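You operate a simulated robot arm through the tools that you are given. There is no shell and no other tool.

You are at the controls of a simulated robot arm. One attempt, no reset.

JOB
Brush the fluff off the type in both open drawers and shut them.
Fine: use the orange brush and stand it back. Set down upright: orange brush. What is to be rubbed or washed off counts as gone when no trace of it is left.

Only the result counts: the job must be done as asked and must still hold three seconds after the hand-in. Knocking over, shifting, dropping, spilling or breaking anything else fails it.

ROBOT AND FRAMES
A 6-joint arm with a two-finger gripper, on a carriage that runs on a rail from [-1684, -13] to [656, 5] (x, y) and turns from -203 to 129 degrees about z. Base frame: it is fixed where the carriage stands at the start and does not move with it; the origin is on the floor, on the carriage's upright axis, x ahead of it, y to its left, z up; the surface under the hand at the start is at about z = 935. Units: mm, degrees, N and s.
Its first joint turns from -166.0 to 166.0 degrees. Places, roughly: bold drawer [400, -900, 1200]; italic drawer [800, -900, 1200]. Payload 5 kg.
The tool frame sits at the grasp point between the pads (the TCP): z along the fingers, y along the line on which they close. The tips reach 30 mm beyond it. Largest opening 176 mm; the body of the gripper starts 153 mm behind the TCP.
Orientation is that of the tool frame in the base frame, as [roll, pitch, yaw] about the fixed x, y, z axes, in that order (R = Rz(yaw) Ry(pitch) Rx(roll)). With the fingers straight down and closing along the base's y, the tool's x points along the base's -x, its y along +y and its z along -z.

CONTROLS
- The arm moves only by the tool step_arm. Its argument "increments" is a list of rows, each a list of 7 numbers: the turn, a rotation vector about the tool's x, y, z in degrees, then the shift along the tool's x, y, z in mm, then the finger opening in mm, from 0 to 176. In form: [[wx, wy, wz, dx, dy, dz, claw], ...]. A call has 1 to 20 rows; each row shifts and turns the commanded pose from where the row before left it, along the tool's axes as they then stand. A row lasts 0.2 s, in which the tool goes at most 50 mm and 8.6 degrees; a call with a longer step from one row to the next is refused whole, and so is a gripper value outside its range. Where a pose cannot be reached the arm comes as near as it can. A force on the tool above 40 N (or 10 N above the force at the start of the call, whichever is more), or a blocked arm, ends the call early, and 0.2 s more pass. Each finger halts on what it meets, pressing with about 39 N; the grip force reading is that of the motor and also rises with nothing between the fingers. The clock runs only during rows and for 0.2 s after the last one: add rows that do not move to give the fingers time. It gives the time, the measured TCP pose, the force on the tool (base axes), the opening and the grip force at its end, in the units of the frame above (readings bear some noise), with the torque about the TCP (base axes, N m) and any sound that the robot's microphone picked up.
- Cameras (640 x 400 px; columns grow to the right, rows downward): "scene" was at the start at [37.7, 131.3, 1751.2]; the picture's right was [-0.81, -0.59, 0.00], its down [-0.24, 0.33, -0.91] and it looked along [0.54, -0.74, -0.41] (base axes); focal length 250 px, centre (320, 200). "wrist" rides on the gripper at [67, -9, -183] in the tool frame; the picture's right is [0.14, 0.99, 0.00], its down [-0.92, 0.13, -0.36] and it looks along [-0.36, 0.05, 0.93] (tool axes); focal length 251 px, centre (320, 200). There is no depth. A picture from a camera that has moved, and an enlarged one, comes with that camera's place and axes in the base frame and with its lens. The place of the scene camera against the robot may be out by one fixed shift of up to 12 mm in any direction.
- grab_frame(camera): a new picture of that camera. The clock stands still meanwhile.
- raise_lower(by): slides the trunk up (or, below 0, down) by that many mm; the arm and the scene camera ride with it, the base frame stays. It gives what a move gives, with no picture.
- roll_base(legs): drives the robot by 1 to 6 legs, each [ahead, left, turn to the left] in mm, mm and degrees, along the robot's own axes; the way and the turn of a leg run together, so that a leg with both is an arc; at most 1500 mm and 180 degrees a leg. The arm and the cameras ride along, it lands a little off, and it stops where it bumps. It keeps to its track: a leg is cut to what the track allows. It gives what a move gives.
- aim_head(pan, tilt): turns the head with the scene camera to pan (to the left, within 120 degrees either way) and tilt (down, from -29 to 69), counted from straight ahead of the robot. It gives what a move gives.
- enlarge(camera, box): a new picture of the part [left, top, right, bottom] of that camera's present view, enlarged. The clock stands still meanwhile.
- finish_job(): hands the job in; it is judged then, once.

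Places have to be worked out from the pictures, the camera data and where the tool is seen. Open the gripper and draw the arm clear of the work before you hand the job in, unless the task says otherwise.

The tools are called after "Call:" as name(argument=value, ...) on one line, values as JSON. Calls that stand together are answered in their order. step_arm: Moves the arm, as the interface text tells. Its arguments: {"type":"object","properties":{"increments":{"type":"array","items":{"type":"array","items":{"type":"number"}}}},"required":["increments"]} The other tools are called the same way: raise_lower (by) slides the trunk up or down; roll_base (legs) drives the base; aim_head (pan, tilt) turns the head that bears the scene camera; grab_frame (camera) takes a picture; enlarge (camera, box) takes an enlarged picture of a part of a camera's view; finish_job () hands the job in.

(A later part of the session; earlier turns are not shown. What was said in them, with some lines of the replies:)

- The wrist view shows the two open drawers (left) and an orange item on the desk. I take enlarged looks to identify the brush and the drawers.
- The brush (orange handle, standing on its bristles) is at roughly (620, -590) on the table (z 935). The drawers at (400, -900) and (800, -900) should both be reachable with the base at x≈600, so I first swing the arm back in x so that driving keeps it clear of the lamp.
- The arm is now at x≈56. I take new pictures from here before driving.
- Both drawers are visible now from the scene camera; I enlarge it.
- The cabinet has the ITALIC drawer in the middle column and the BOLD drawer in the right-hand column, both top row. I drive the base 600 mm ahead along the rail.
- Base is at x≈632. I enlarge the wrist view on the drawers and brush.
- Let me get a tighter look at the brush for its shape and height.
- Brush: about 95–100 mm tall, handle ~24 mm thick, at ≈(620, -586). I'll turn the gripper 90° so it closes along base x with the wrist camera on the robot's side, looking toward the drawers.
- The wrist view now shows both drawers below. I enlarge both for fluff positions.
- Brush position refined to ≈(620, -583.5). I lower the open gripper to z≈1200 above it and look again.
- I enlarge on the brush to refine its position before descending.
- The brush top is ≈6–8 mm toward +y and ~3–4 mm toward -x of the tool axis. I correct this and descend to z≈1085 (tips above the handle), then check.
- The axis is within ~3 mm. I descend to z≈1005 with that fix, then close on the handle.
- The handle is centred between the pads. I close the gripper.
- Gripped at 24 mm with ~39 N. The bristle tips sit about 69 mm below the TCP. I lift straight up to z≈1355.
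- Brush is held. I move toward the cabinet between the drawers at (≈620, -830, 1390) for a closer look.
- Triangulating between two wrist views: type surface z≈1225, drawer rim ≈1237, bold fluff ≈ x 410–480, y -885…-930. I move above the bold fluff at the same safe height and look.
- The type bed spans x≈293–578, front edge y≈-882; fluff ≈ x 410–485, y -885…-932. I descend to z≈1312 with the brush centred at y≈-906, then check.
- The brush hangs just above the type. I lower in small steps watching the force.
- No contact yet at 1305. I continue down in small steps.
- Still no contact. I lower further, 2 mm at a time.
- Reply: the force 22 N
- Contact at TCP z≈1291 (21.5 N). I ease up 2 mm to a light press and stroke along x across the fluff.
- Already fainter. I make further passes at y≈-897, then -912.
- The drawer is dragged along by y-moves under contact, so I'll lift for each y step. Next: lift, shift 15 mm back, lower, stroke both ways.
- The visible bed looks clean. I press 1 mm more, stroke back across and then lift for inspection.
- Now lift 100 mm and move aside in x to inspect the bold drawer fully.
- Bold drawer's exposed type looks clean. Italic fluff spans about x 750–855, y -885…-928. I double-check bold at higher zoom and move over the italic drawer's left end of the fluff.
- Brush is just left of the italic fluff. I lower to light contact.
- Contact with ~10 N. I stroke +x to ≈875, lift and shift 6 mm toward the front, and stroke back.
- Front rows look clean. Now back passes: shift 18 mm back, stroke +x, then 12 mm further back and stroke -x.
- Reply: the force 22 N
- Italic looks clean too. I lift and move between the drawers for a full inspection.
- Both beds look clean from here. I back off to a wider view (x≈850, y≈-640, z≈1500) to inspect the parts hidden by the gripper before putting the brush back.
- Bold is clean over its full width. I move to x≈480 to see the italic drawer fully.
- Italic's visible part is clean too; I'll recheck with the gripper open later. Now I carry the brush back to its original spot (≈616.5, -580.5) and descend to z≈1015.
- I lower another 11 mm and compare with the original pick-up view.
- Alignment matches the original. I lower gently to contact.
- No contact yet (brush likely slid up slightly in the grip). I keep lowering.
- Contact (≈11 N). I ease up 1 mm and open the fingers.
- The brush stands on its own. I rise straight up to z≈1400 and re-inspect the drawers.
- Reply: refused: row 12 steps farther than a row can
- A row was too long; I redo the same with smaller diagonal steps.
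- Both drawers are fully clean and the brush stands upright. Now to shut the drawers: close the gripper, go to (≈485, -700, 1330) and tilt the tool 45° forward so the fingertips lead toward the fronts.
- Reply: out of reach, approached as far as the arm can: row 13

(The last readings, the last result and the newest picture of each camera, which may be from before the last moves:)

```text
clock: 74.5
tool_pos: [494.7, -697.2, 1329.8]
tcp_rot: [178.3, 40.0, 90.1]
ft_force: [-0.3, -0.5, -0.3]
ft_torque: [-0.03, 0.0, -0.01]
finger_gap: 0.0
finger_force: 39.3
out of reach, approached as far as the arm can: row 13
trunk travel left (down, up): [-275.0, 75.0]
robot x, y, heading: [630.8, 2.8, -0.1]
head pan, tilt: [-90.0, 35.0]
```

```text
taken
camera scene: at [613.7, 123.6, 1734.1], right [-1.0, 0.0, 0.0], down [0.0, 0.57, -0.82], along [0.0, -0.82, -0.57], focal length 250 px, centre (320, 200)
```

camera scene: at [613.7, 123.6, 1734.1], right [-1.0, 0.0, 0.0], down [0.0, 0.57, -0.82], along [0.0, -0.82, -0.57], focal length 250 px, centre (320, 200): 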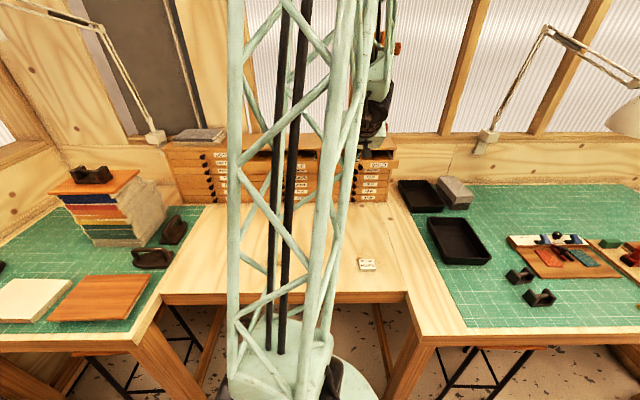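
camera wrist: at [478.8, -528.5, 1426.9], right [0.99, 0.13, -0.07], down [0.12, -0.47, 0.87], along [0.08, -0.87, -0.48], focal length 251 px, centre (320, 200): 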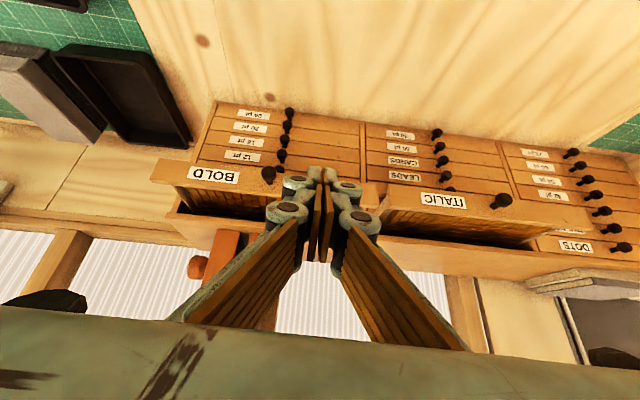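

At this distance the full 45° is slightly out of reach, but further out should be fine. I move forward-down to about (485, -790, 1250) and check.

Call:
step_arm(increments=[[0, 0, 0, -1.75, 0, 30, 0], [0, 0, 0, -1.75, 0, 30, 0], [0, 0, 0, -1.75, 0, 30, 0], [0, 0, 0, -1.75, 0, 30, 0], [0, 0, 0, 0, 0, 0, 0]])

Call:
grab_frame(camera="wrist")

Call:
enlarge(camera="scene", box=[300, 80, 420, 220])

```text
clock: 75.7
tool_pos: [498.5, -783.5, 1240.4]
tcp_rot: [178.2, 39.8, 90.0]
ft_force: [0.0, -1.1, -0.5]
ft_torque: [0.11, -0.04, -0.02]
finger_gap: 0.1
finger_force: 38.8
trunk travel left (down, up): [-275.0, 75.0]
robot x, y, heading: [628.6, 3.6, -0.1]
head pan, tilt: [-90.0, 35.0]
```

```text
taken
camera wrist: at [482.1, -615.1, 1338.2], right [0.99, 0.13, -0.06], down [0.12, -0.47, 0.87], along [0.08, -0.87, -0.48], focal length 251 px, centre (320, 200)
```

wrist: 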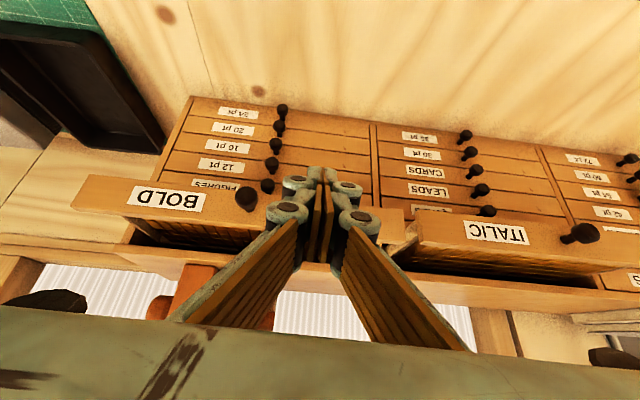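

```text
2.86 times, centred on (360, 150) of scene
camera zoom: at [613.6, 121.3, 1734.3], right [-1.0, 0.0, 0.0], down [0.0, 0.57, -0.82], along [0.0, -0.82, -0.57], focal length 715 px, centre (206, 343)
```

zoom: 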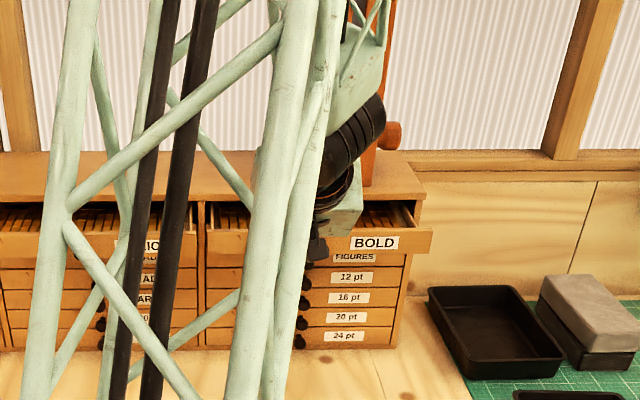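

Tool is at 40° tilt, tip near (499, -815). I lower 12 mm and advance 30 mm to just before the bold front.

Call:
step_arm(increments=[[0, 0, 0, -7.7, 0, 14.2, 0], [0, 0, 0, -7.7, 0, 14.2, 0], [0, 0, 0, 0, 0, 0, 0]])

Call:
grab_frame(camera="wrist")

Call:
enlarge(camera="wrist", box=[220, 130, 420, 270])

```text
clock: 76.5
tool_pos: [501.0, -813.0, 1228.2]
tcp_rot: [178.2, 39.9, 90.0]
ft_force: [0.2, -0.2, -0.2]
ft_torque: [0.01, 0.01, -0.02]
finger_gap: 0.0
finger_force: 38.4
trunk travel left (down, up): [-275.0, 75.0]
robot x, y, heading: [628.8, 5.2, -0.4]
head pan, tilt: [-90.0, 35.0]
```

```text
taken
camera wrist: at [484.3, -643.8, 1326.1], right [0.99, 0.13, -0.06], down [0.12, -0.47, 0.87], along [0.08, -0.87, -0.48], focal length 251 px, centre (320, 200)
```

wrist: 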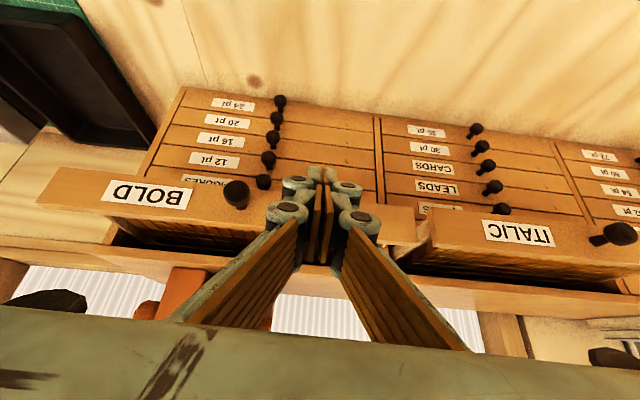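

```text
2.86 times, centred on (320, 200) of wrist
camera zoom: at [484.3, -643.8, 1326.1], right [0.99, 0.13, -0.06], down [0.12, -0.47, 0.87], along [0.08, -0.87, -0.48], focal length 718 px, centre (320, 200)
```

zoom: 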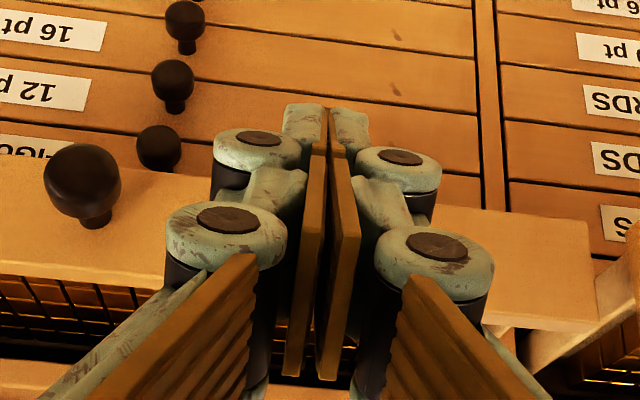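

The fingertip will meet the bold front at z≈1215 (front spans ≈1204–1239), right of its knob. I push in -y by 100 mm in 10 mm rows.

Call:
step_arm(increments=[[0, 0, 0, -7.68, 0, 6.4, 0], [0, 0, 0, -7.68, 0, 6.4, 0], [0, 0, 0, -7.68, 0, 6.4, 0], [0, 0, 0, -7.68, 0, 6.4, 0], [0, 0, 0, -7.68, 0, 6.4, 0], [0, 0, 0, -7.68, 0, 6.4, 0], [0, 0, 0, -7.68, 0, 6.4, 0], [0, 0, 0, -7.68, 0, 6.4, 0], [0, 0, 0, -7.68, 0, 6.4, 0], [0, 0, 0, -7.68, 0, 6.4, 0]])

Call:
grab_frame(camera="wrist")

Call:
enlarge(camera="scene", box=[300, 80, 420, 220])

```text
clock: 78.7
tool_pos: [503.5, -913.0, 1231.1]
tcp_rot: [178.2, 40.0, 89.9]
ft_force: [0.6, 0.2, -0.4]
ft_torque: [-0.03, 0.02, -0.05]
finger_gap: 0.0
finger_force: 44.9
trunk travel left (down, up): [-275.0, 75.0]
robot x, y, heading: [632.6, 3.6, -0.2]
head pan, tilt: [-90.0, 35.0]
```

```text
taken
camera wrist: at [487.3, -743.9, 1327.9], right [0.99, 0.13, -0.07], down [0.12, -0.47, 0.87], along [0.08, -0.87, -0.48], focal length 251 px, centre (320, 200)
```

wrist: 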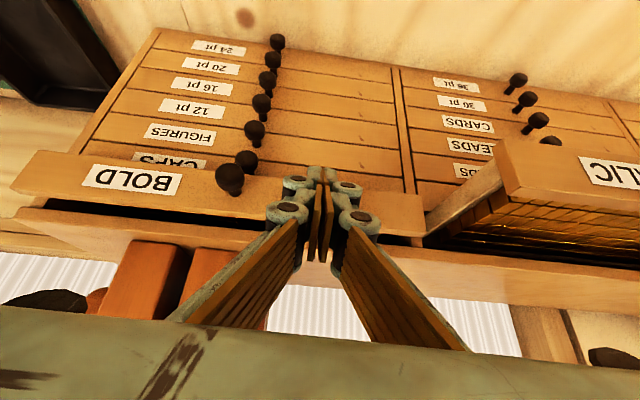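

```text
2.86 times, centred on (360, 150) of scene
camera zoom: at [613.8, 122.9, 1734.1], right [-1.0, 0.0, 0.0], down [0.0, 0.57, -0.82], along [0.0, -0.82, -0.57], focal length 715 px, centre (206, 343)
```

zoom: 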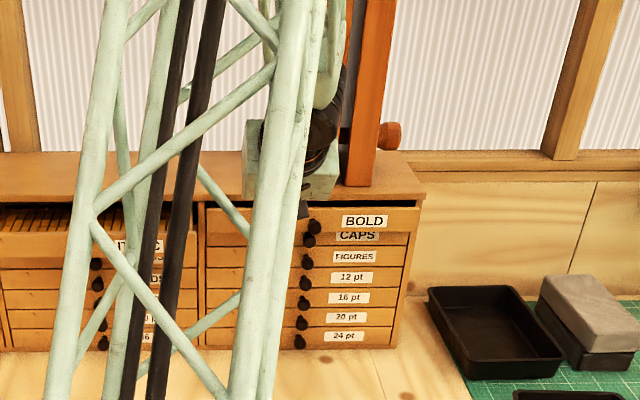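

The bold drawer is mostly in. I continue pushing in 5 mm steps until resistance.

Call:
step_arm(increments=[[0, 0, 0, -3.84, 0, 3.2, 0], [0, 0, 0, -3.84, 0, 3.2, 0], [0, 0, 0, -3.84, 0, 3.2, 0], [0, 0, 0, -3.84, 0, 3.2, 0], [0, 0, 0, -3.84, 0, 3.2, 0], [0, 0, 0, 0, 0, 0, 0]])

Call:
grab_frame(camera="wrist")

```text
clock: 80.1
tool_pos: [504.1, -936.2, 1230.5]
tcp_rot: [178.2, 39.9, 90.0]
ft_force: [-0.9, 0.5, 0.7]
ft_torque: [0.03, 0.0, 0.04]
finger_gap: 0.0
finger_force: 45.3
trunk travel left (down, up): [-275.0, 75.0]
robot x, y, heading: [630.8, 4.3, -0.1]
head pan, tilt: [-90.0, 35.0]
```

```text
taken
camera wrist: at [487.4, -768.4, 1326.5], right [0.99, 0.13, -0.07], down [0.12, -0.47, 0.87], along [0.08, -0.87, -0.48], focal length 251 px, centre (320, 200)
```

wrist: 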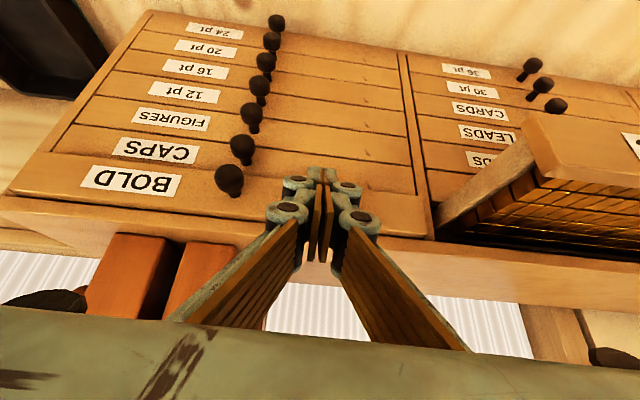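

Nearly flush, force still near zero. I push on in 3 mm steps until it stops.

Call:
step_arm(increments=[[0, 0, 0, -2.3, 0, 1.92, 0], [0, 0, 0, -2.3, 0, 1.92, 0], [0, 0, 0, -2.3, 0, 1.92, 0], [0, 0, 0, 0, 0, 0, 0]])

Call:
enlarge(camera="wrist", box=[0, 130, 440, 270])

```text
clock: 81.1
tool_pos: [502.0, -945.3, 1230.1]
tcp_rot: [178.2, 39.8, 90.0]
ft_force: [0.8, 0.9, -0.6]
ft_torque: [0.02, -0.01, 0.02]
finger_gap: 0.0
finger_force: 44.4
trunk travel left (down, up): [-275.0, 75.0]
robot x, y, heading: [628.8, 7.7, -0.2]
head pan, tilt: [-90.0, 35.0]
```

```text
1.45 times, centred on (220, 200) of wrist
camera zoom: at [485.9, -776.8, 1327.3], right [0.99, 0.13, -0.06], down [0.12, -0.47, 0.87], along [0.08, -0.87, -0.48], focal length 366 px, centre (466, 200)
```

zoom: 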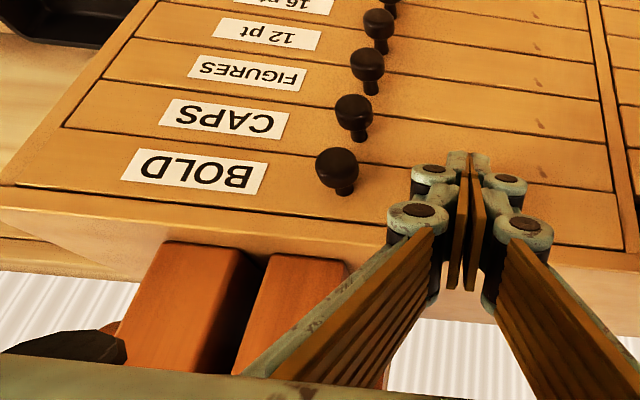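

Call:
step_arm(increments=[[0, 0, 0, -1.54, 0, 1.28, 0], [0, 0, 0, -1.54, 0, 1.28, 0], [0, 0, 0, 0, 0, 0, 0]])

Call:
grab_frame(camera="wrist")

Call:
enlarge(camera="wrist", box=[0, 100, 260, 240])

```text
clock: 81.9
tool_pos: [502.1, -946.7, 1229.8]
tcp_rot: [178.3, 39.8, 90.0]
ft_force: [0.3, 17.1, -3.3]
ft_torque: [0.27, 0.04, -0.01]
finger_gap: 5.9
finger_force: 45.2
trunk travel left (down, up): [-275.0, 75.0]
robot x, y, heading: [627.3, 4.1, -0.3]
head pan, tilt: [-90.0, 35.0]
```

```text
taken
camera wrist: at [485.8, -779.6, 1327.6], right [0.99, 0.13, -0.06], down [0.12, -0.47, 0.87], along [0.08, -0.87, -0.48], focal length 251 px, centre (320, 200)
```

wrist: 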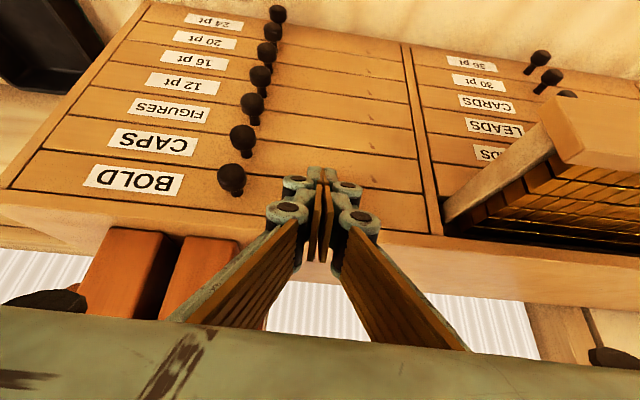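

```text
2.46 times, centred on (130, 170) of wrist
camera zoom: at [485.8, -779.6, 1327.6], right [0.99, 0.13, -0.06], down [0.12, -0.47, 0.87], along [0.08, -0.87, -0.48], focal length 619 px, centre (788, 274)
```

zoom: 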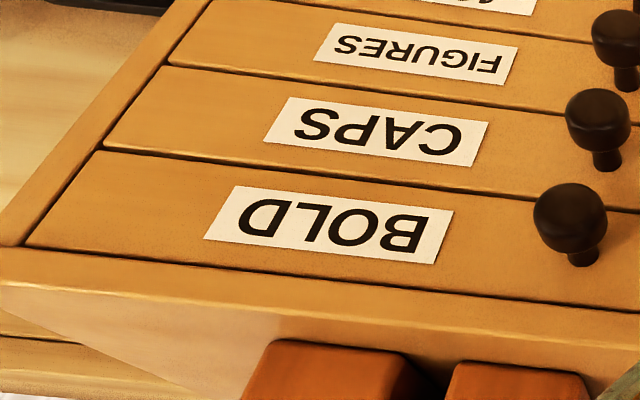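

Force 17 N at the stop and the BOLD front is flush with its neighbours: shut. I back off in +y and move over to the italic drawer at x≈735.

Call:
step_arm(increments=[[0, 0, 0, 7.68, 0, -6.4, 0], [0, 0, 0, 15.36, 0, -12.8, 0], [0, 0, 0, 15.36, 0, -12.8, 0], [0, 0, 0, 15.36, 0, -12.8, 0], [0, 0, 0, 15.36, 0, -12.8, 0], [0, 0, 0, 15.36, 0, -12.8, 0], [0, 0, 0, 15.36, 0, -12.8, 0], [0, 0, 0, 15.36, 0, -12.8, 0], [0, 0, 0, 15.36, 0, -12.8, 0], [0, 0, 0, 0, 33, 0, 0], [0, 0, 0, 0, 33, 0, 0], [0, 0, 0, 0, 33, 0, 0], [0, 0, 0, 0, 33, 0, 0], [0, 0, 0, 0, 33, 0, 0], [0, 0, 0, 0, 33, 0, 0], [0, 0, 0, 0, 33, 0, 0], [0, 0, 0, 0, 0, 0, 0]])

Call:
grab_frame(camera="wrist")

Call:
enlarge(camera="wrist", box=[220, 130, 420, 270])

```text
clock: 85.5
tool_pos: [667.0, -771.3, 1222.1]
tcp_rot: [176.9, 39.5, 90.0]
ft_force: [0.5, -0.2, 0.1]
ft_torque: [0.06, 0.07, -0.03]
finger_gap: 0.0
finger_force: 45.8
out of reach, approached as far as the arm can: row 15, 16
trunk travel left (down, up): [-275.0, 75.0]
robot x, y, heading: [631.1, 4.8, -0.5]
head pan, tilt: [-90.0, 35.0]
```

```text
taken
camera wrist: at [647.6, -603.6, 1320.8], right [0.99, 0.14, -0.05], down [0.11, -0.48, 0.87], along [0.1, -0.87, -0.49], focal length 251 px, centre (320, 200)
```

wrist: 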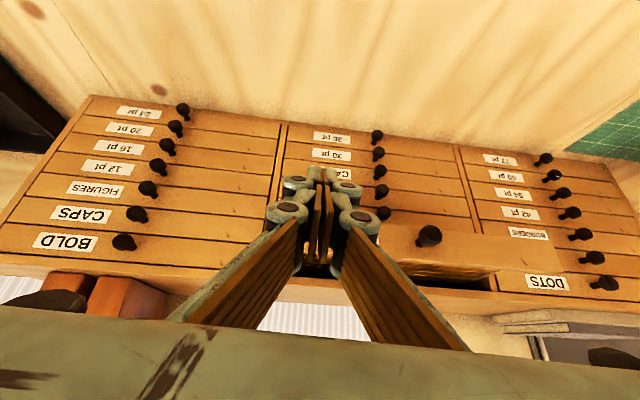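

```text
2.86 times, centred on (320, 200) of wrist
camera zoom: at [647.6, -603.6, 1320.8], right [0.99, 0.14, -0.05], down [0.11, -0.48, 0.87], along [0.1, -0.87, -0.49], focal length 718 px, centre (320, 200)
```

zoom: 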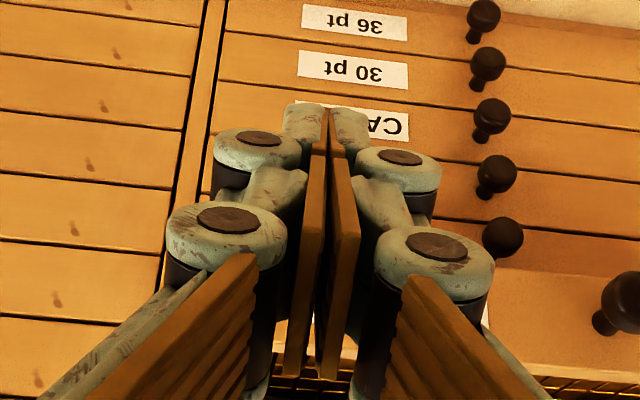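

The wrist can't go further in x at this short radius with that tilt. I first advance to y≈-803 (still clear of the italic front), raise slightly, then move in x again.

Call:
step_arm(increments=[[0, 0, 0, -14.2, 0, 8, 0], [0, 0, 0, -14.2, 0, 8, 0], [0, 0, 0, 0, 20, 0, 0], [0, 0, 0, 0, 20, 0, 0], [0, 0, 0, 0, 20, 0, 0], [0, 0, 0, 0, 0, 0, 0]])

Call:
grab_frame(camera="wrist")

Call:
enlarge(camera="wrist", box=[220, 130, 420, 270])

```text
clock: 86.9
tool_pos: [676.3, -799.3, 1236.1]
tcp_rot: [177.2, 39.7, 90.1]
ft_force: [-0.1, -1.4, -0.8]
ft_torque: [0.03, 0.0, 0.03]
finger_gap: 0.0
finger_force: 45.2
out of reach, approached as far as the arm can: row 1, 2, 3, 4, 5
trunk travel left (down, up): [-275.0, 75.0]
robot x, y, heading: [631.8, 2.6, -0.1]
head pan, tilt: [-90.0, 35.0]
```

```text
taken
camera wrist: at [657.7, -632.7, 1333.8], right [0.99, 0.14, -0.05], down [0.11, -0.48, 0.87], along [0.1, -0.87, -0.49], focal length 251 px, centre (320, 200)
```

wrist: 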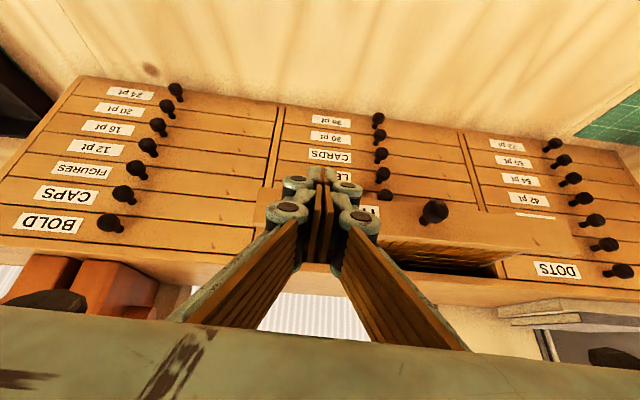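

```text
2.86 times, centred on (320, 200) of wrist
camera zoom: at [657.7, -632.7, 1333.8], right [0.99, 0.14, -0.05], down [0.11, -0.48, 0.87], along [0.1, -0.87, -0.49], focal length 718 px, centre (320, 200)
```

zoom: 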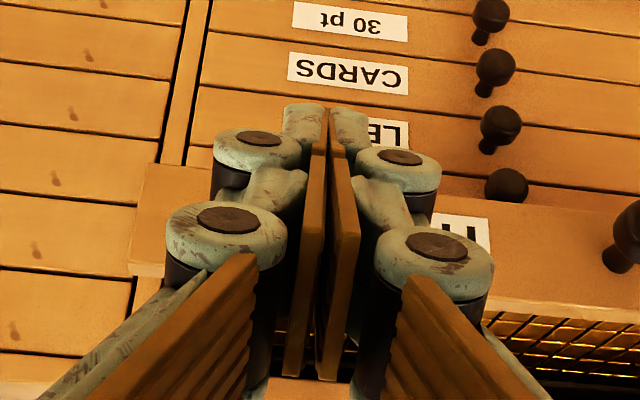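

The tilt is what limits reach here. I reduce it by 15° and then move in x to ≈735.

Call:
step_arm(increments=[[0, 7.5, 0, 0, 0, 0, 0], [0, 7.5, 0, 0, 0, 0, 0], [0, 0, 0, 0, 20, 0, 0], [0, 0, 0, 0, 20, 0, 0], [0, 0, 0, 0, 18, 0, 0], [0, 0, 0, 0, 0, 0, 0]])

Call:
grab_frame(camera="wrist")

Call:
enlarge(camera="wrist", box=[220, 130, 420, 270])

```text
clock: 88.3
tool_pos: [777.4, -807.6, 1251.4]
tcp_rot: [169.6, 32.2, 90.7]
ft_force: [0.6, 0.2, 0.2]
ft_torque: [-0.06, 0.06, -0.06]
finger_gap: 0.0
finger_force: 45.3
out of reach, approached as far as the arm can: row 1, 2, 3, 4
trunk travel left (down, up): [-275.0, 75.0]
robot x, y, heading: [632.2, 3.6, -0.3]
head pan, tilt: [-90.0, 35.0]
```

```text
taken
camera wrist: at [733.9, -658.1, 1365.6], right [0.97, 0.22, 0.08], down [0.07, -0.58, 0.81], along [0.23, -0.78, -0.58], focal length 251 px, centre (320, 200)
```

wrist: 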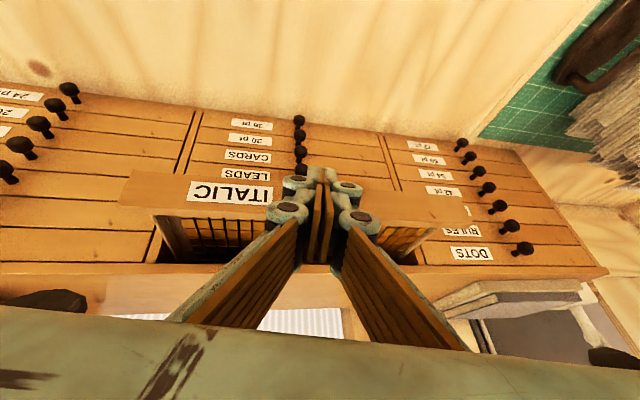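

```text
2.86 times, centred on (320, 200) of wrist
camera zoom: at [733.9, -658.1, 1365.6], right [0.97, 0.22, 0.08], down [0.07, -0.58, 0.81], along [0.23, -0.78, -0.58], focal length 718 px, centre (320, 200)
```

zoom: 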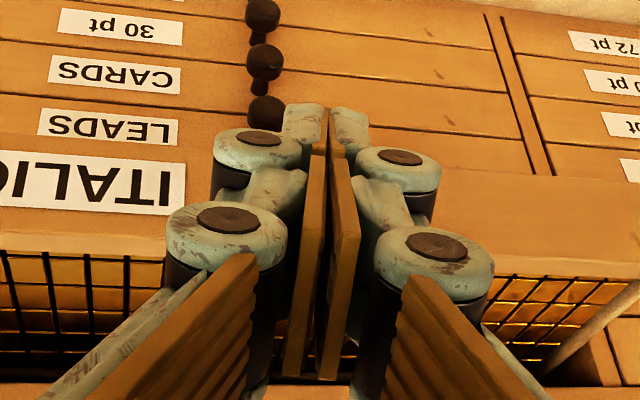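

Near this alignment the tilted wrist gets close to a singular pose. I raise and retreat a bit and bring the tool to a smaller tilt (~18°) with level roll, then re-check.

Call:
step_arm(increments=[[0, 0, 0, -4.4, 8.3, -43.7, 0], [5.2, 0, 0, 0, 0, 0, 0], [5.2, 0, 0, 0, 0, 0, 0], [0, 7.1, 0, 0, 0, 0, 0], [0, 7.1, 0, 0, 0, 0, 0], [0, 0, 0, 0, 0, 0, 0]])

Call:
grab_frame(camera="wrist")

```text
clock: 89.7
tool_pos: [776.3, -789.9, 1287.5]
tcp_rot: [-179.9, 17.8, 90.6]
ft_force: [1.3, -1.8, -1.0]
ft_torque: [0.15, 0.07, -0.03]
finger_gap: 0.1
finger_force: 45.0
trunk travel left (down, up): [-275.0, 75.0]
robot x, y, heading: [629.6, 5.5, -0.2]
head pan, tilt: [-90.0, 35.0]
```

```text
taken
camera wrist: at [766.4, -669.9, 1441.9], right [0.99, 0.14, -0.04], down [0.14, -0.77, 0.63], along [0.06, -0.63, -0.78], focal length 251 px, centre (320, 200)
```

wrist: 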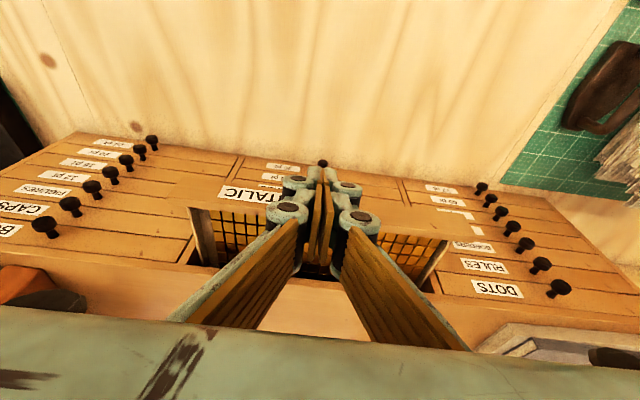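

Good, tilt is 17.8° now. I move to x≈730, lower so the fingertip is at front height (TCP z≈1238), and check.

Call:
step_arm(increments=[[0, 0, 0, 0, -24, 0, 0], [0, 0, 0, 0, -24, 0, 0], [0, 0, 0, 5, 0, 15.7, 0], [0, 0, 0, 5, 0, 15.7, 0], [0, 0, 0, 5, 0, 15.7, 0], [0, 0, 0, 0, 0, 0, 0]])

Call:
grab_frame(camera="wrist")

Call:
enlarge(camera="wrist", box=[220, 110, 420, 250])

```text
clock: 91.1
tool_pos: [730.6, -789.7, 1239.1]
tcp_rot: [180.0, 17.9, 90.7]
ft_force: [0.4, -0.6, -0.4]
ft_torque: [0.06, -0.02, 0.0]
finger_gap: 0.1
finger_force: 44.4
trunk travel left (down, up): [-275.0, 75.0]
robot x, y, heading: [625.7, 1.8, -0.2]
head pan, tilt: [-90.0, 35.0]
```

```text
taken
camera wrist: at [718.9, -670.6, 1392.6], right [0.99, 0.14, -0.04], down [0.14, -0.77, 0.63], along [0.06, -0.63, -0.78], focal length 251 px, centre (320, 200)
```

wrist: 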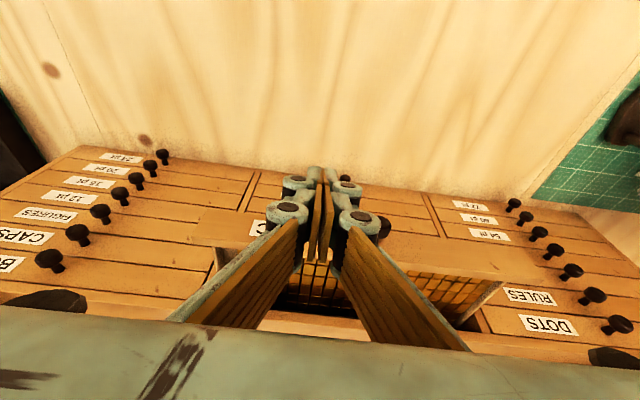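

```text
2.86 times, centred on (320, 180) of wrist
camera zoom: at [718.9, -670.6, 1392.6], right [0.99, 0.14, -0.04], down [0.14, -0.77, 0.63], along [0.06, -0.63, -0.78], focal length 718 px, centre (320, 257)
```

zoom: 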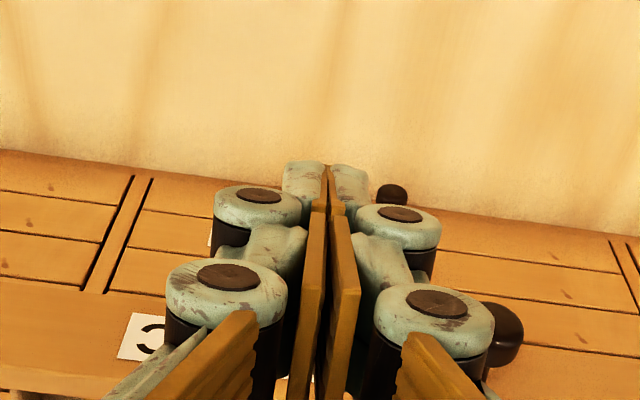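

The fingertip is in front of the italic panel; I shift 15 mm further from its knob and push in -y.

Call:
step_arm(increments=[[0, 0, 0, 0, -15, 0, 0], [0, 0, 0, -9.52, 0, 3.06, 0], [0, 0, 0, -9.52, 0, 3.06, 0], [0, 0, 0, -9.52, 0, 3.06, 0], [0, 0, 0, -9.52, 0, 3.06, 0], [0, 0, 0, -9.52, 0, 3.06, 0], [0, 0, 0, -9.52, 0, 3.06, 0], [0, 0, 0, -9.52, 0, 3.06, 0], [0, 0, 0, -9.52, 0, 3.06, 0], [0, 0, 0, 0, 0, 0, 0]])

Call:
grab_frame(camera="wrist")

Call:
enlarge(camera="scene", box=[160, 100, 420, 220])

```text
clock: 93.3
tool_pos: [714.8, -870.9, 1239.1]
tcp_rot: [-179.9, 18.0, 90.6]
ft_force: [0.9, 0.7, 0.8]
ft_torque: [0.01, 0.02, -0.04]
finger_gap: 0.0
finger_force: 45.3
trunk travel left (down, up): [-275.0, 75.0]
robot x, y, heading: [626.4, 4.2, -0.3]
head pan, tilt: [-90.0, 35.0]
```

```text
taken
camera wrist: at [703.4, -750.9, 1392.3], right [0.99, 0.14, -0.04], down [0.14, -0.77, 0.63], along [0.06, -0.63, -0.78], focal length 251 px, centre (320, 200)
```

wrist: 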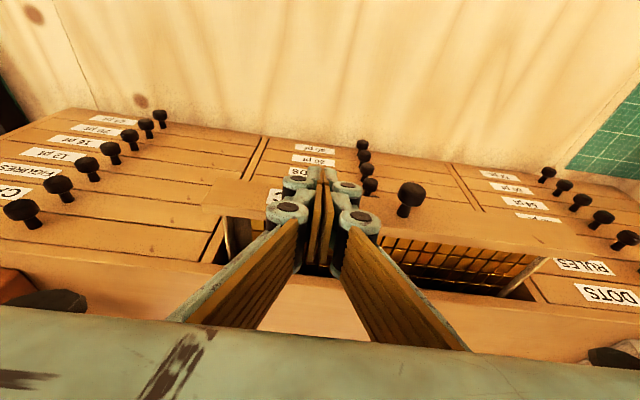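

```text
2.46 times, centred on (290, 160) of scene
camera zoom: at [613.7, 122.6, 1734.2], right [-1.0, 0.0, 0.0], down [0.0, 0.57, -0.82], along [0.0, -0.82, -0.57], focal length 616 px, centre (394, 298)
```

zoom: 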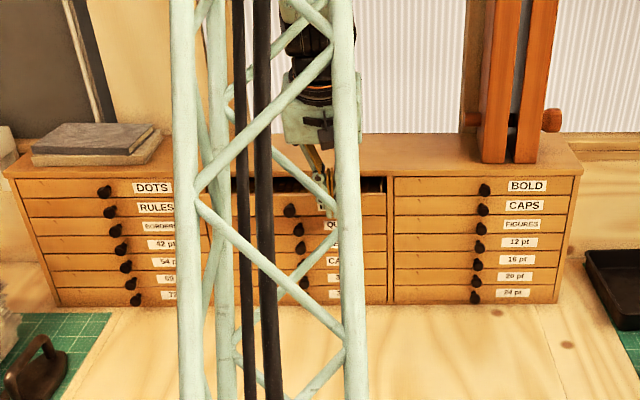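

The italic drawer is sliding in. I continue pushing in -y, 60 mm more.

Call:
step_arm(increments=[[0, 0, 0, -9.52, 0, 3.06, 0], [0, 0, 0, -9.52, 0, 3.06, 0], [0, 0, 0, -9.52, 0, 3.06, 0], [0, 0, 0, -9.52, 0, 3.06, 0], [0, 0, 0, -9.52, 0, 3.06, 0], [0, 0, 0, -9.52, 0, 3.06, 0], [0, 0, 0, 0, 0, 0, 0]])

Call:
grab_frame(camera="wrist")

```text
clock: 94.9
tool_pos: [716.6, -929.5, 1239.5]
tcp_rot: [179.9, 17.9, 90.7]
ft_force: [-0.9, -0.6, -0.2]
ft_torque: [0.03, 0.0, -0.03]
finger_gap: 0.0
finger_force: 45.5
trunk travel left (down, up): [-275.0, 75.0]
robot x, y, heading: [626.5, 2.3, -0.4]
head pan, tilt: [-90.0, 35.0]
```

```text
taken
camera wrist: at [704.9, -809.6, 1392.7], right [0.99, 0.14, -0.04], down [0.14, -0.76, 0.63], along [0.06, -0.63, -0.78], focal length 251 px, centre (320, 200)
```

wrist: 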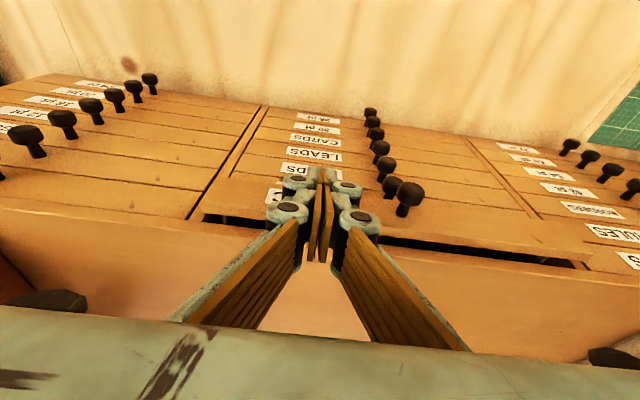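

About 24 mm left. I continue in 5 mm steps.

Call:
step_arm(increments=[[0, 0, 0, -4.76, 0, 1.53, 0], [0, 0, 0, -4.76, 0, 1.53, 0], [0, 0, 0, -4.76, 0, 1.53, 0], [0, 0, 0, -4.76, 0, 1.53, 0], [0, 0, 0, 0, 0, 0, 0]])

Call:
grab_frame(camera="wrist")

```text
clock: 96.1
tool_pos: [717.5, -948.2, 1240.2]
tcp_rot: [-180.0, 18.0, 90.7]
ft_force: [-0.7, -0.4, -0.9]
ft_torque: [0.0, 0.03, -0.03]
finger_gap: 0.1
finger_force: 44.5
trunk travel left (down, up): [-275.0, 75.0]
robot x, y, heading: [628.1, 4.7, -0.1]
head pan, tilt: [-90.0, 35.0]
```

```text
taken
camera wrist: at [705.2, -828.9, 1393.0], right [0.99, 0.14, -0.04], down [0.14, -0.76, 0.63], along [0.06, -0.63, -0.78], focal length 251 px, centre (320, 200)
```

wrist: 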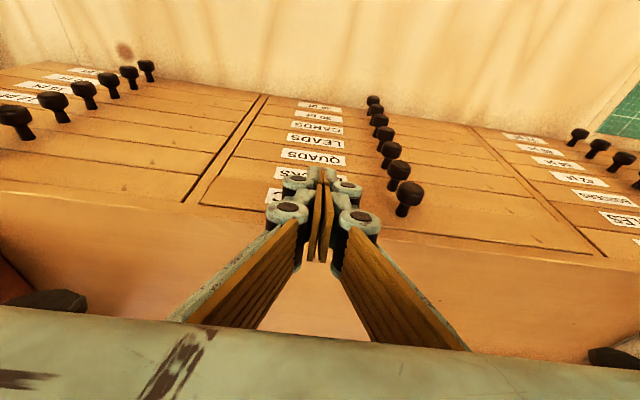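

Almost flush. I push in 2 mm steps until the stop.

Call:
step_arm(increments=[[0, 0, 0, -1.9, 0, 0.6, 0], [0, 0, 0, -1.9, 0, 0.6, 0], [0, 0, 0, 0, 0, 0, 0]])

```text
clock: 96.9
tool_pos: [715.6, -951.1, 1238.8]
tcp_rot: [180.0, 17.8, 90.7]
ft_force: [0.2, 8.0, 0.9]
ft_torque: [0.12, -0.04, -0.02]
finger_gap: 5.9
finger_force: 45.3
trunk travel left (down, up): [-275.0, 75.0]
robot x, y, heading: [629.0, 5.7, -0.3]
head pan, tilt: [-90.0, 35.0]
```

Resistance begins (8 N). One more mm to seat it, then look closely.

Call:
step_arm(increments=[[0, 0, 0, -1.2, 0, 0.4, 0], [0, 0, 0, 0, 0, 0, 0]])

Call:
grab_frame(camera="wrist")

Call:
enlarge(camera="wrist", box=[180, 140, 620, 280])

```text
clock: 97.5
tool_pos: [717.4, -952.3, 1239.1]
tcp_rot: [180.0, 17.9, 90.6]
ft_force: [0.3, 22.2, 1.9]
ft_torque: [0.36, -0.03, -0.01]
finger_gap: 6.2
finger_force: 44.9
trunk travel left (down, up): [-275.0, 75.0]
robot x, y, heading: [628.1, 6.6, -0.4]
head pan, tilt: [-90.0, 35.0]
```

```text
taken
camera wrist: at [705.0, -832.5, 1392.5], right [0.99, 0.14, -0.04], down [0.14, -0.77, 0.63], along [0.06, -0.63, -0.78], focal length 251 px, centre (320, 200)
```

wrist: 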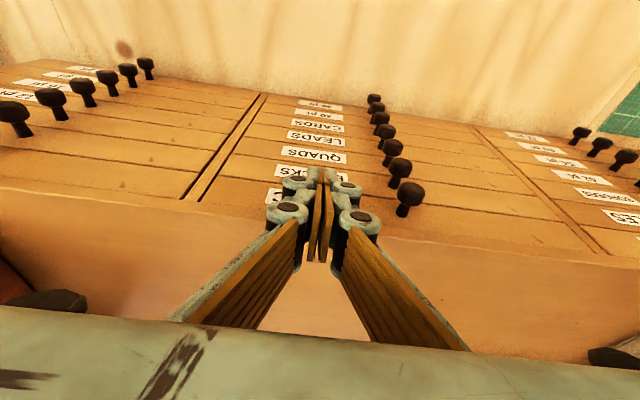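

```text
1.45 times, centred on (400, 210) of wrist
camera zoom: at [705.0, -832.5, 1392.5], right [0.99, 0.14, -0.04], down [0.14, -0.77, 0.63], along [0.06, -0.63, -0.78], focal length 366 px, centre (204, 186)
```

zoom: 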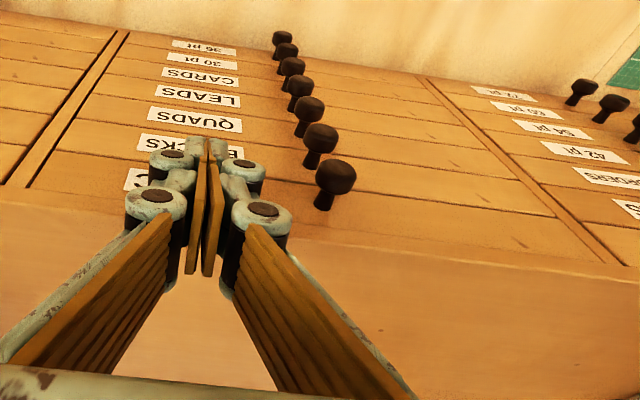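

Both drawers are shut (22 N at the stop). I back off in +y, rise, level the tool and open the gripper.

Call:
step_arm(increments=[[0, 0, 0, 9.52, 0, -3.06, 0], [0, 0, 0, 19.04, 0, -6.12, 0], [0, 0, 0, 19.04, 0, -6.12, 0], [0, 0, 0, 28.5, 0, -9.2, 0], [0, 0, 0, 28.5, 0, -9.2, 0], [0, 0, 0, 28.5, 0, -9.2, 0], [0, 0, 0, 28.5, 0, -9.2, 0], [0, 0, 0, 0, 0, -40, 0], [0, 0, 0, 0, 0, -40, 0], [0, 0, 0, 0, 0, -40, 0], [0, 0, 0, 0, 0, -40, 0], [0, 6, 0, 0, 0, -20, 30], [0, 6, 0, 0, 0, -20, 60], [0, 6, 0, 0, 0, -20, 90], [0, 0, 0, 0, 0, -20, 120], [0, 0, 0, 0, 0, -20, 150], [0, 0, 0, 0, 0, 0, 176], [0, 0, 0, 0, 0, 0, 176]])

Call:
grab_frame(camera="wrist")

Call:
grab_frame(camera="scene")

```text
clock: 101.3
tool_pos: [714.5, -722.7, 1491.9]
tcp_rot: [180.0, -0.1, 90.6]
ft_force: [0.5, -0.4, 0.1]
ft_torque: [-0.01, 0.0, 0.02]
finger_gap: 175.9
finger_force: 0.0
trunk travel left (down, up): [-275.0, 75.0]
robot x, y, heading: [629.8, 6.4, -0.2]
head pan, tilt: [-90.0, 35.0]
```

```text
taken
camera wrist: at [702.8, -656.9, 1674.2], right [0.99, 0.15, 0.0], down [0.14, -0.92, 0.36], along [0.05, -0.36, -0.93], focal length 251 px, centre (320, 200)
```

wrist: 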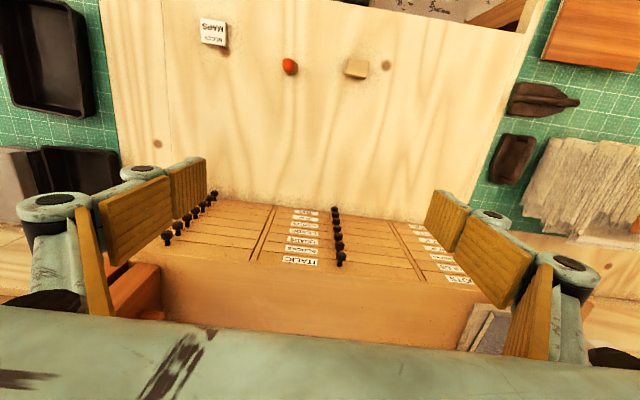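

```text
taken
camera scene: at [613.7, 122.9, 1734.2], right [-1.0, 0.0, 0.0], down [0.0, 0.57, -0.82], along [0.0, -0.82, -0.57], focal length 250 px, centre (320, 200)
```

scene: 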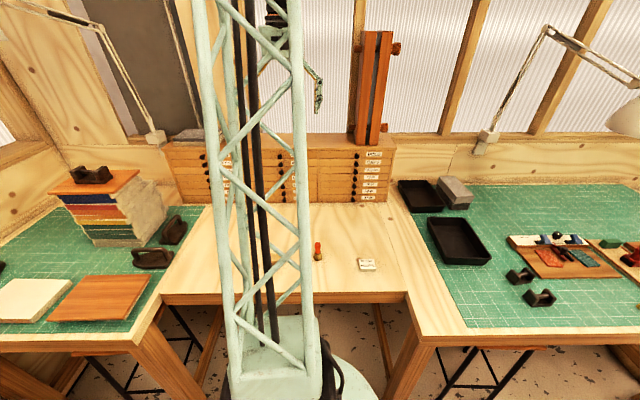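

Everything looks in place; I verify the closed fronts and the brush at higher zoom.

Call:
enlarge(camera="wrist", box=[140, 190, 480, 300])

Call:
enlarge(camera="scene", box=[300, 140, 400, 210])

Call:
enlarge(camera="scene", box=[295, 230, 345, 270])

```text
1.88 times, centred on (310, 245) of wrist
camera zoom: at [702.8, -656.9, 1674.2], right [0.99, 0.15, 0.0], down [0.14, -0.92, 0.36], along [0.05, -0.36, -0.93], focal length 473 px, centre (339, 115)
```

zoom: 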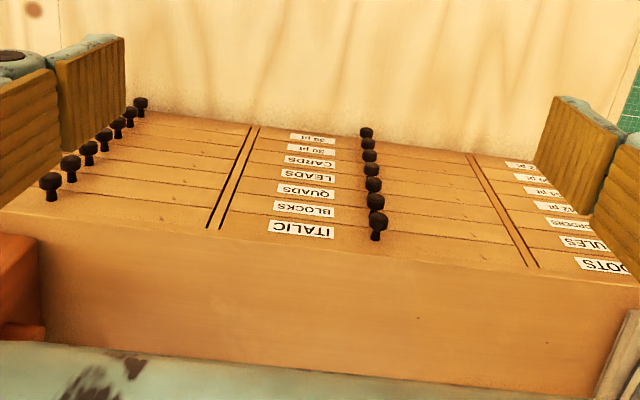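

```text
5.71 times, centred on (350, 175) of scene
camera zoom: at [613.7, 122.9, 1734.2], right [-1.0, 0.0, 0.0], down [0.0, 0.57, -0.82], along [0.0, -0.82, -0.57], focal length 1429 px, centre (149, 343)
```

zoom: 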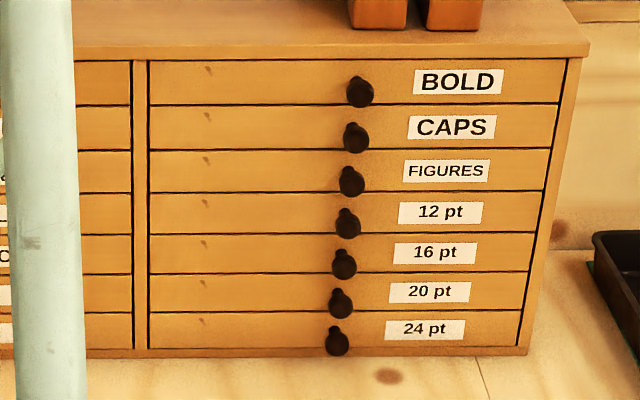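

```text
10.00 times, centred on (320, 250) of scene
camera zoom: at [613.7, 122.9, 1734.2], right [-1.0, 0.0, 0.0], down [0.0, 0.57, -0.82], along [0.0, -0.82, -0.57], focal length 2501 px, centre (320, -300)
```

zoom: 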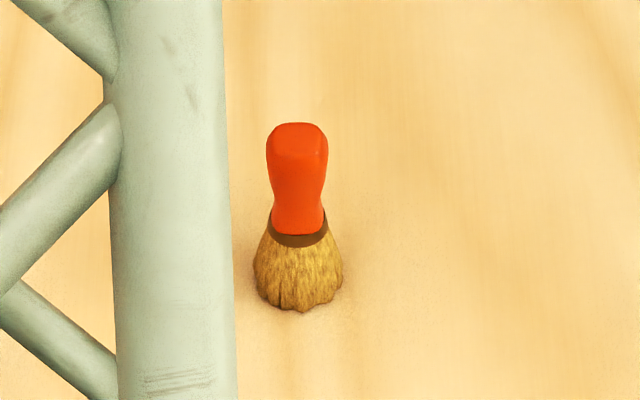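

Both fronts are flush and the brush stands upright at its original spot. I draw the arm back a little further with the gripper open.

Call:
step_arm(increments=[[0, 0, 0, 35, 0, -10, 176], [0, 0, 0, 35, 0, -10, 176], [0, 0, 0, 35, 0, -10, 176], [0, 0, 0, 35, 0, -10, 176], [0, 0, 0, 0, 0, 0, 176], [0, 0, 0, 0, 0, 0, 176]])

Call:
grab_frame(camera="wrist")

```text
clock: 102.7
tool_pos: [710.6, -588.7, 1529.1]
tcp_rot: [-180.0, -0.1, 90.7]
ft_force: [-0.4, -1.6, -0.9]
ft_torque: [0.25, 0.0, 0.0]
finger_gap: 176.0
finger_force: 0.0
trunk travel left (down, up): [-275.0, 75.0]
robot x, y, heading: [628.8, 5.9, -0.3]
head pan, tilt: [-90.0, 35.0]
```

```text
taken
camera wrist: at [699.5, -522.7, 1712.8], right [0.99, 0.15, 0.0], down [0.14, -0.92, 0.36], along [0.05, -0.36, -0.93], focal length 251 px, centre (320, 200)
```

wrist: 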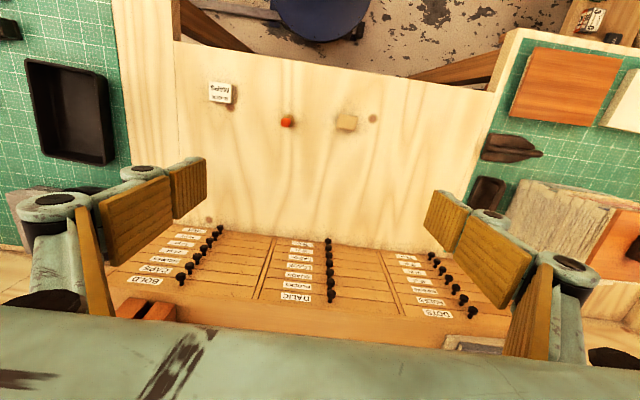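

All drawers are shut, the fluff is gone, the brush stands upright in its place, and the arm is clear with the gripper open. I hand the job in.

Call:
finish_job()

```text
The job is handed in.
```

The job is done and handed in: I brushed the fluff off the type in the bold and italic drawers and shut both.

- **Fluff:** Close-up pictures taken before shutting showed no specks left on the exposed type in either drawer.
- **Drawers:** I pushed each one in until it met the stop (17 N for bold, 22 N for italic), and both fronts sit flush with their neighbours.
- **Brush:** The orange brush is standing upright on its bristles at its original spot on the table.
- **Other items:** Nothing else looked moved in the last pictures. The gripper is open and the arm is clear of the work.

While I was brushing, the bold drawer slid a few millimetres with the brush. After that I lifted the brush between passes.
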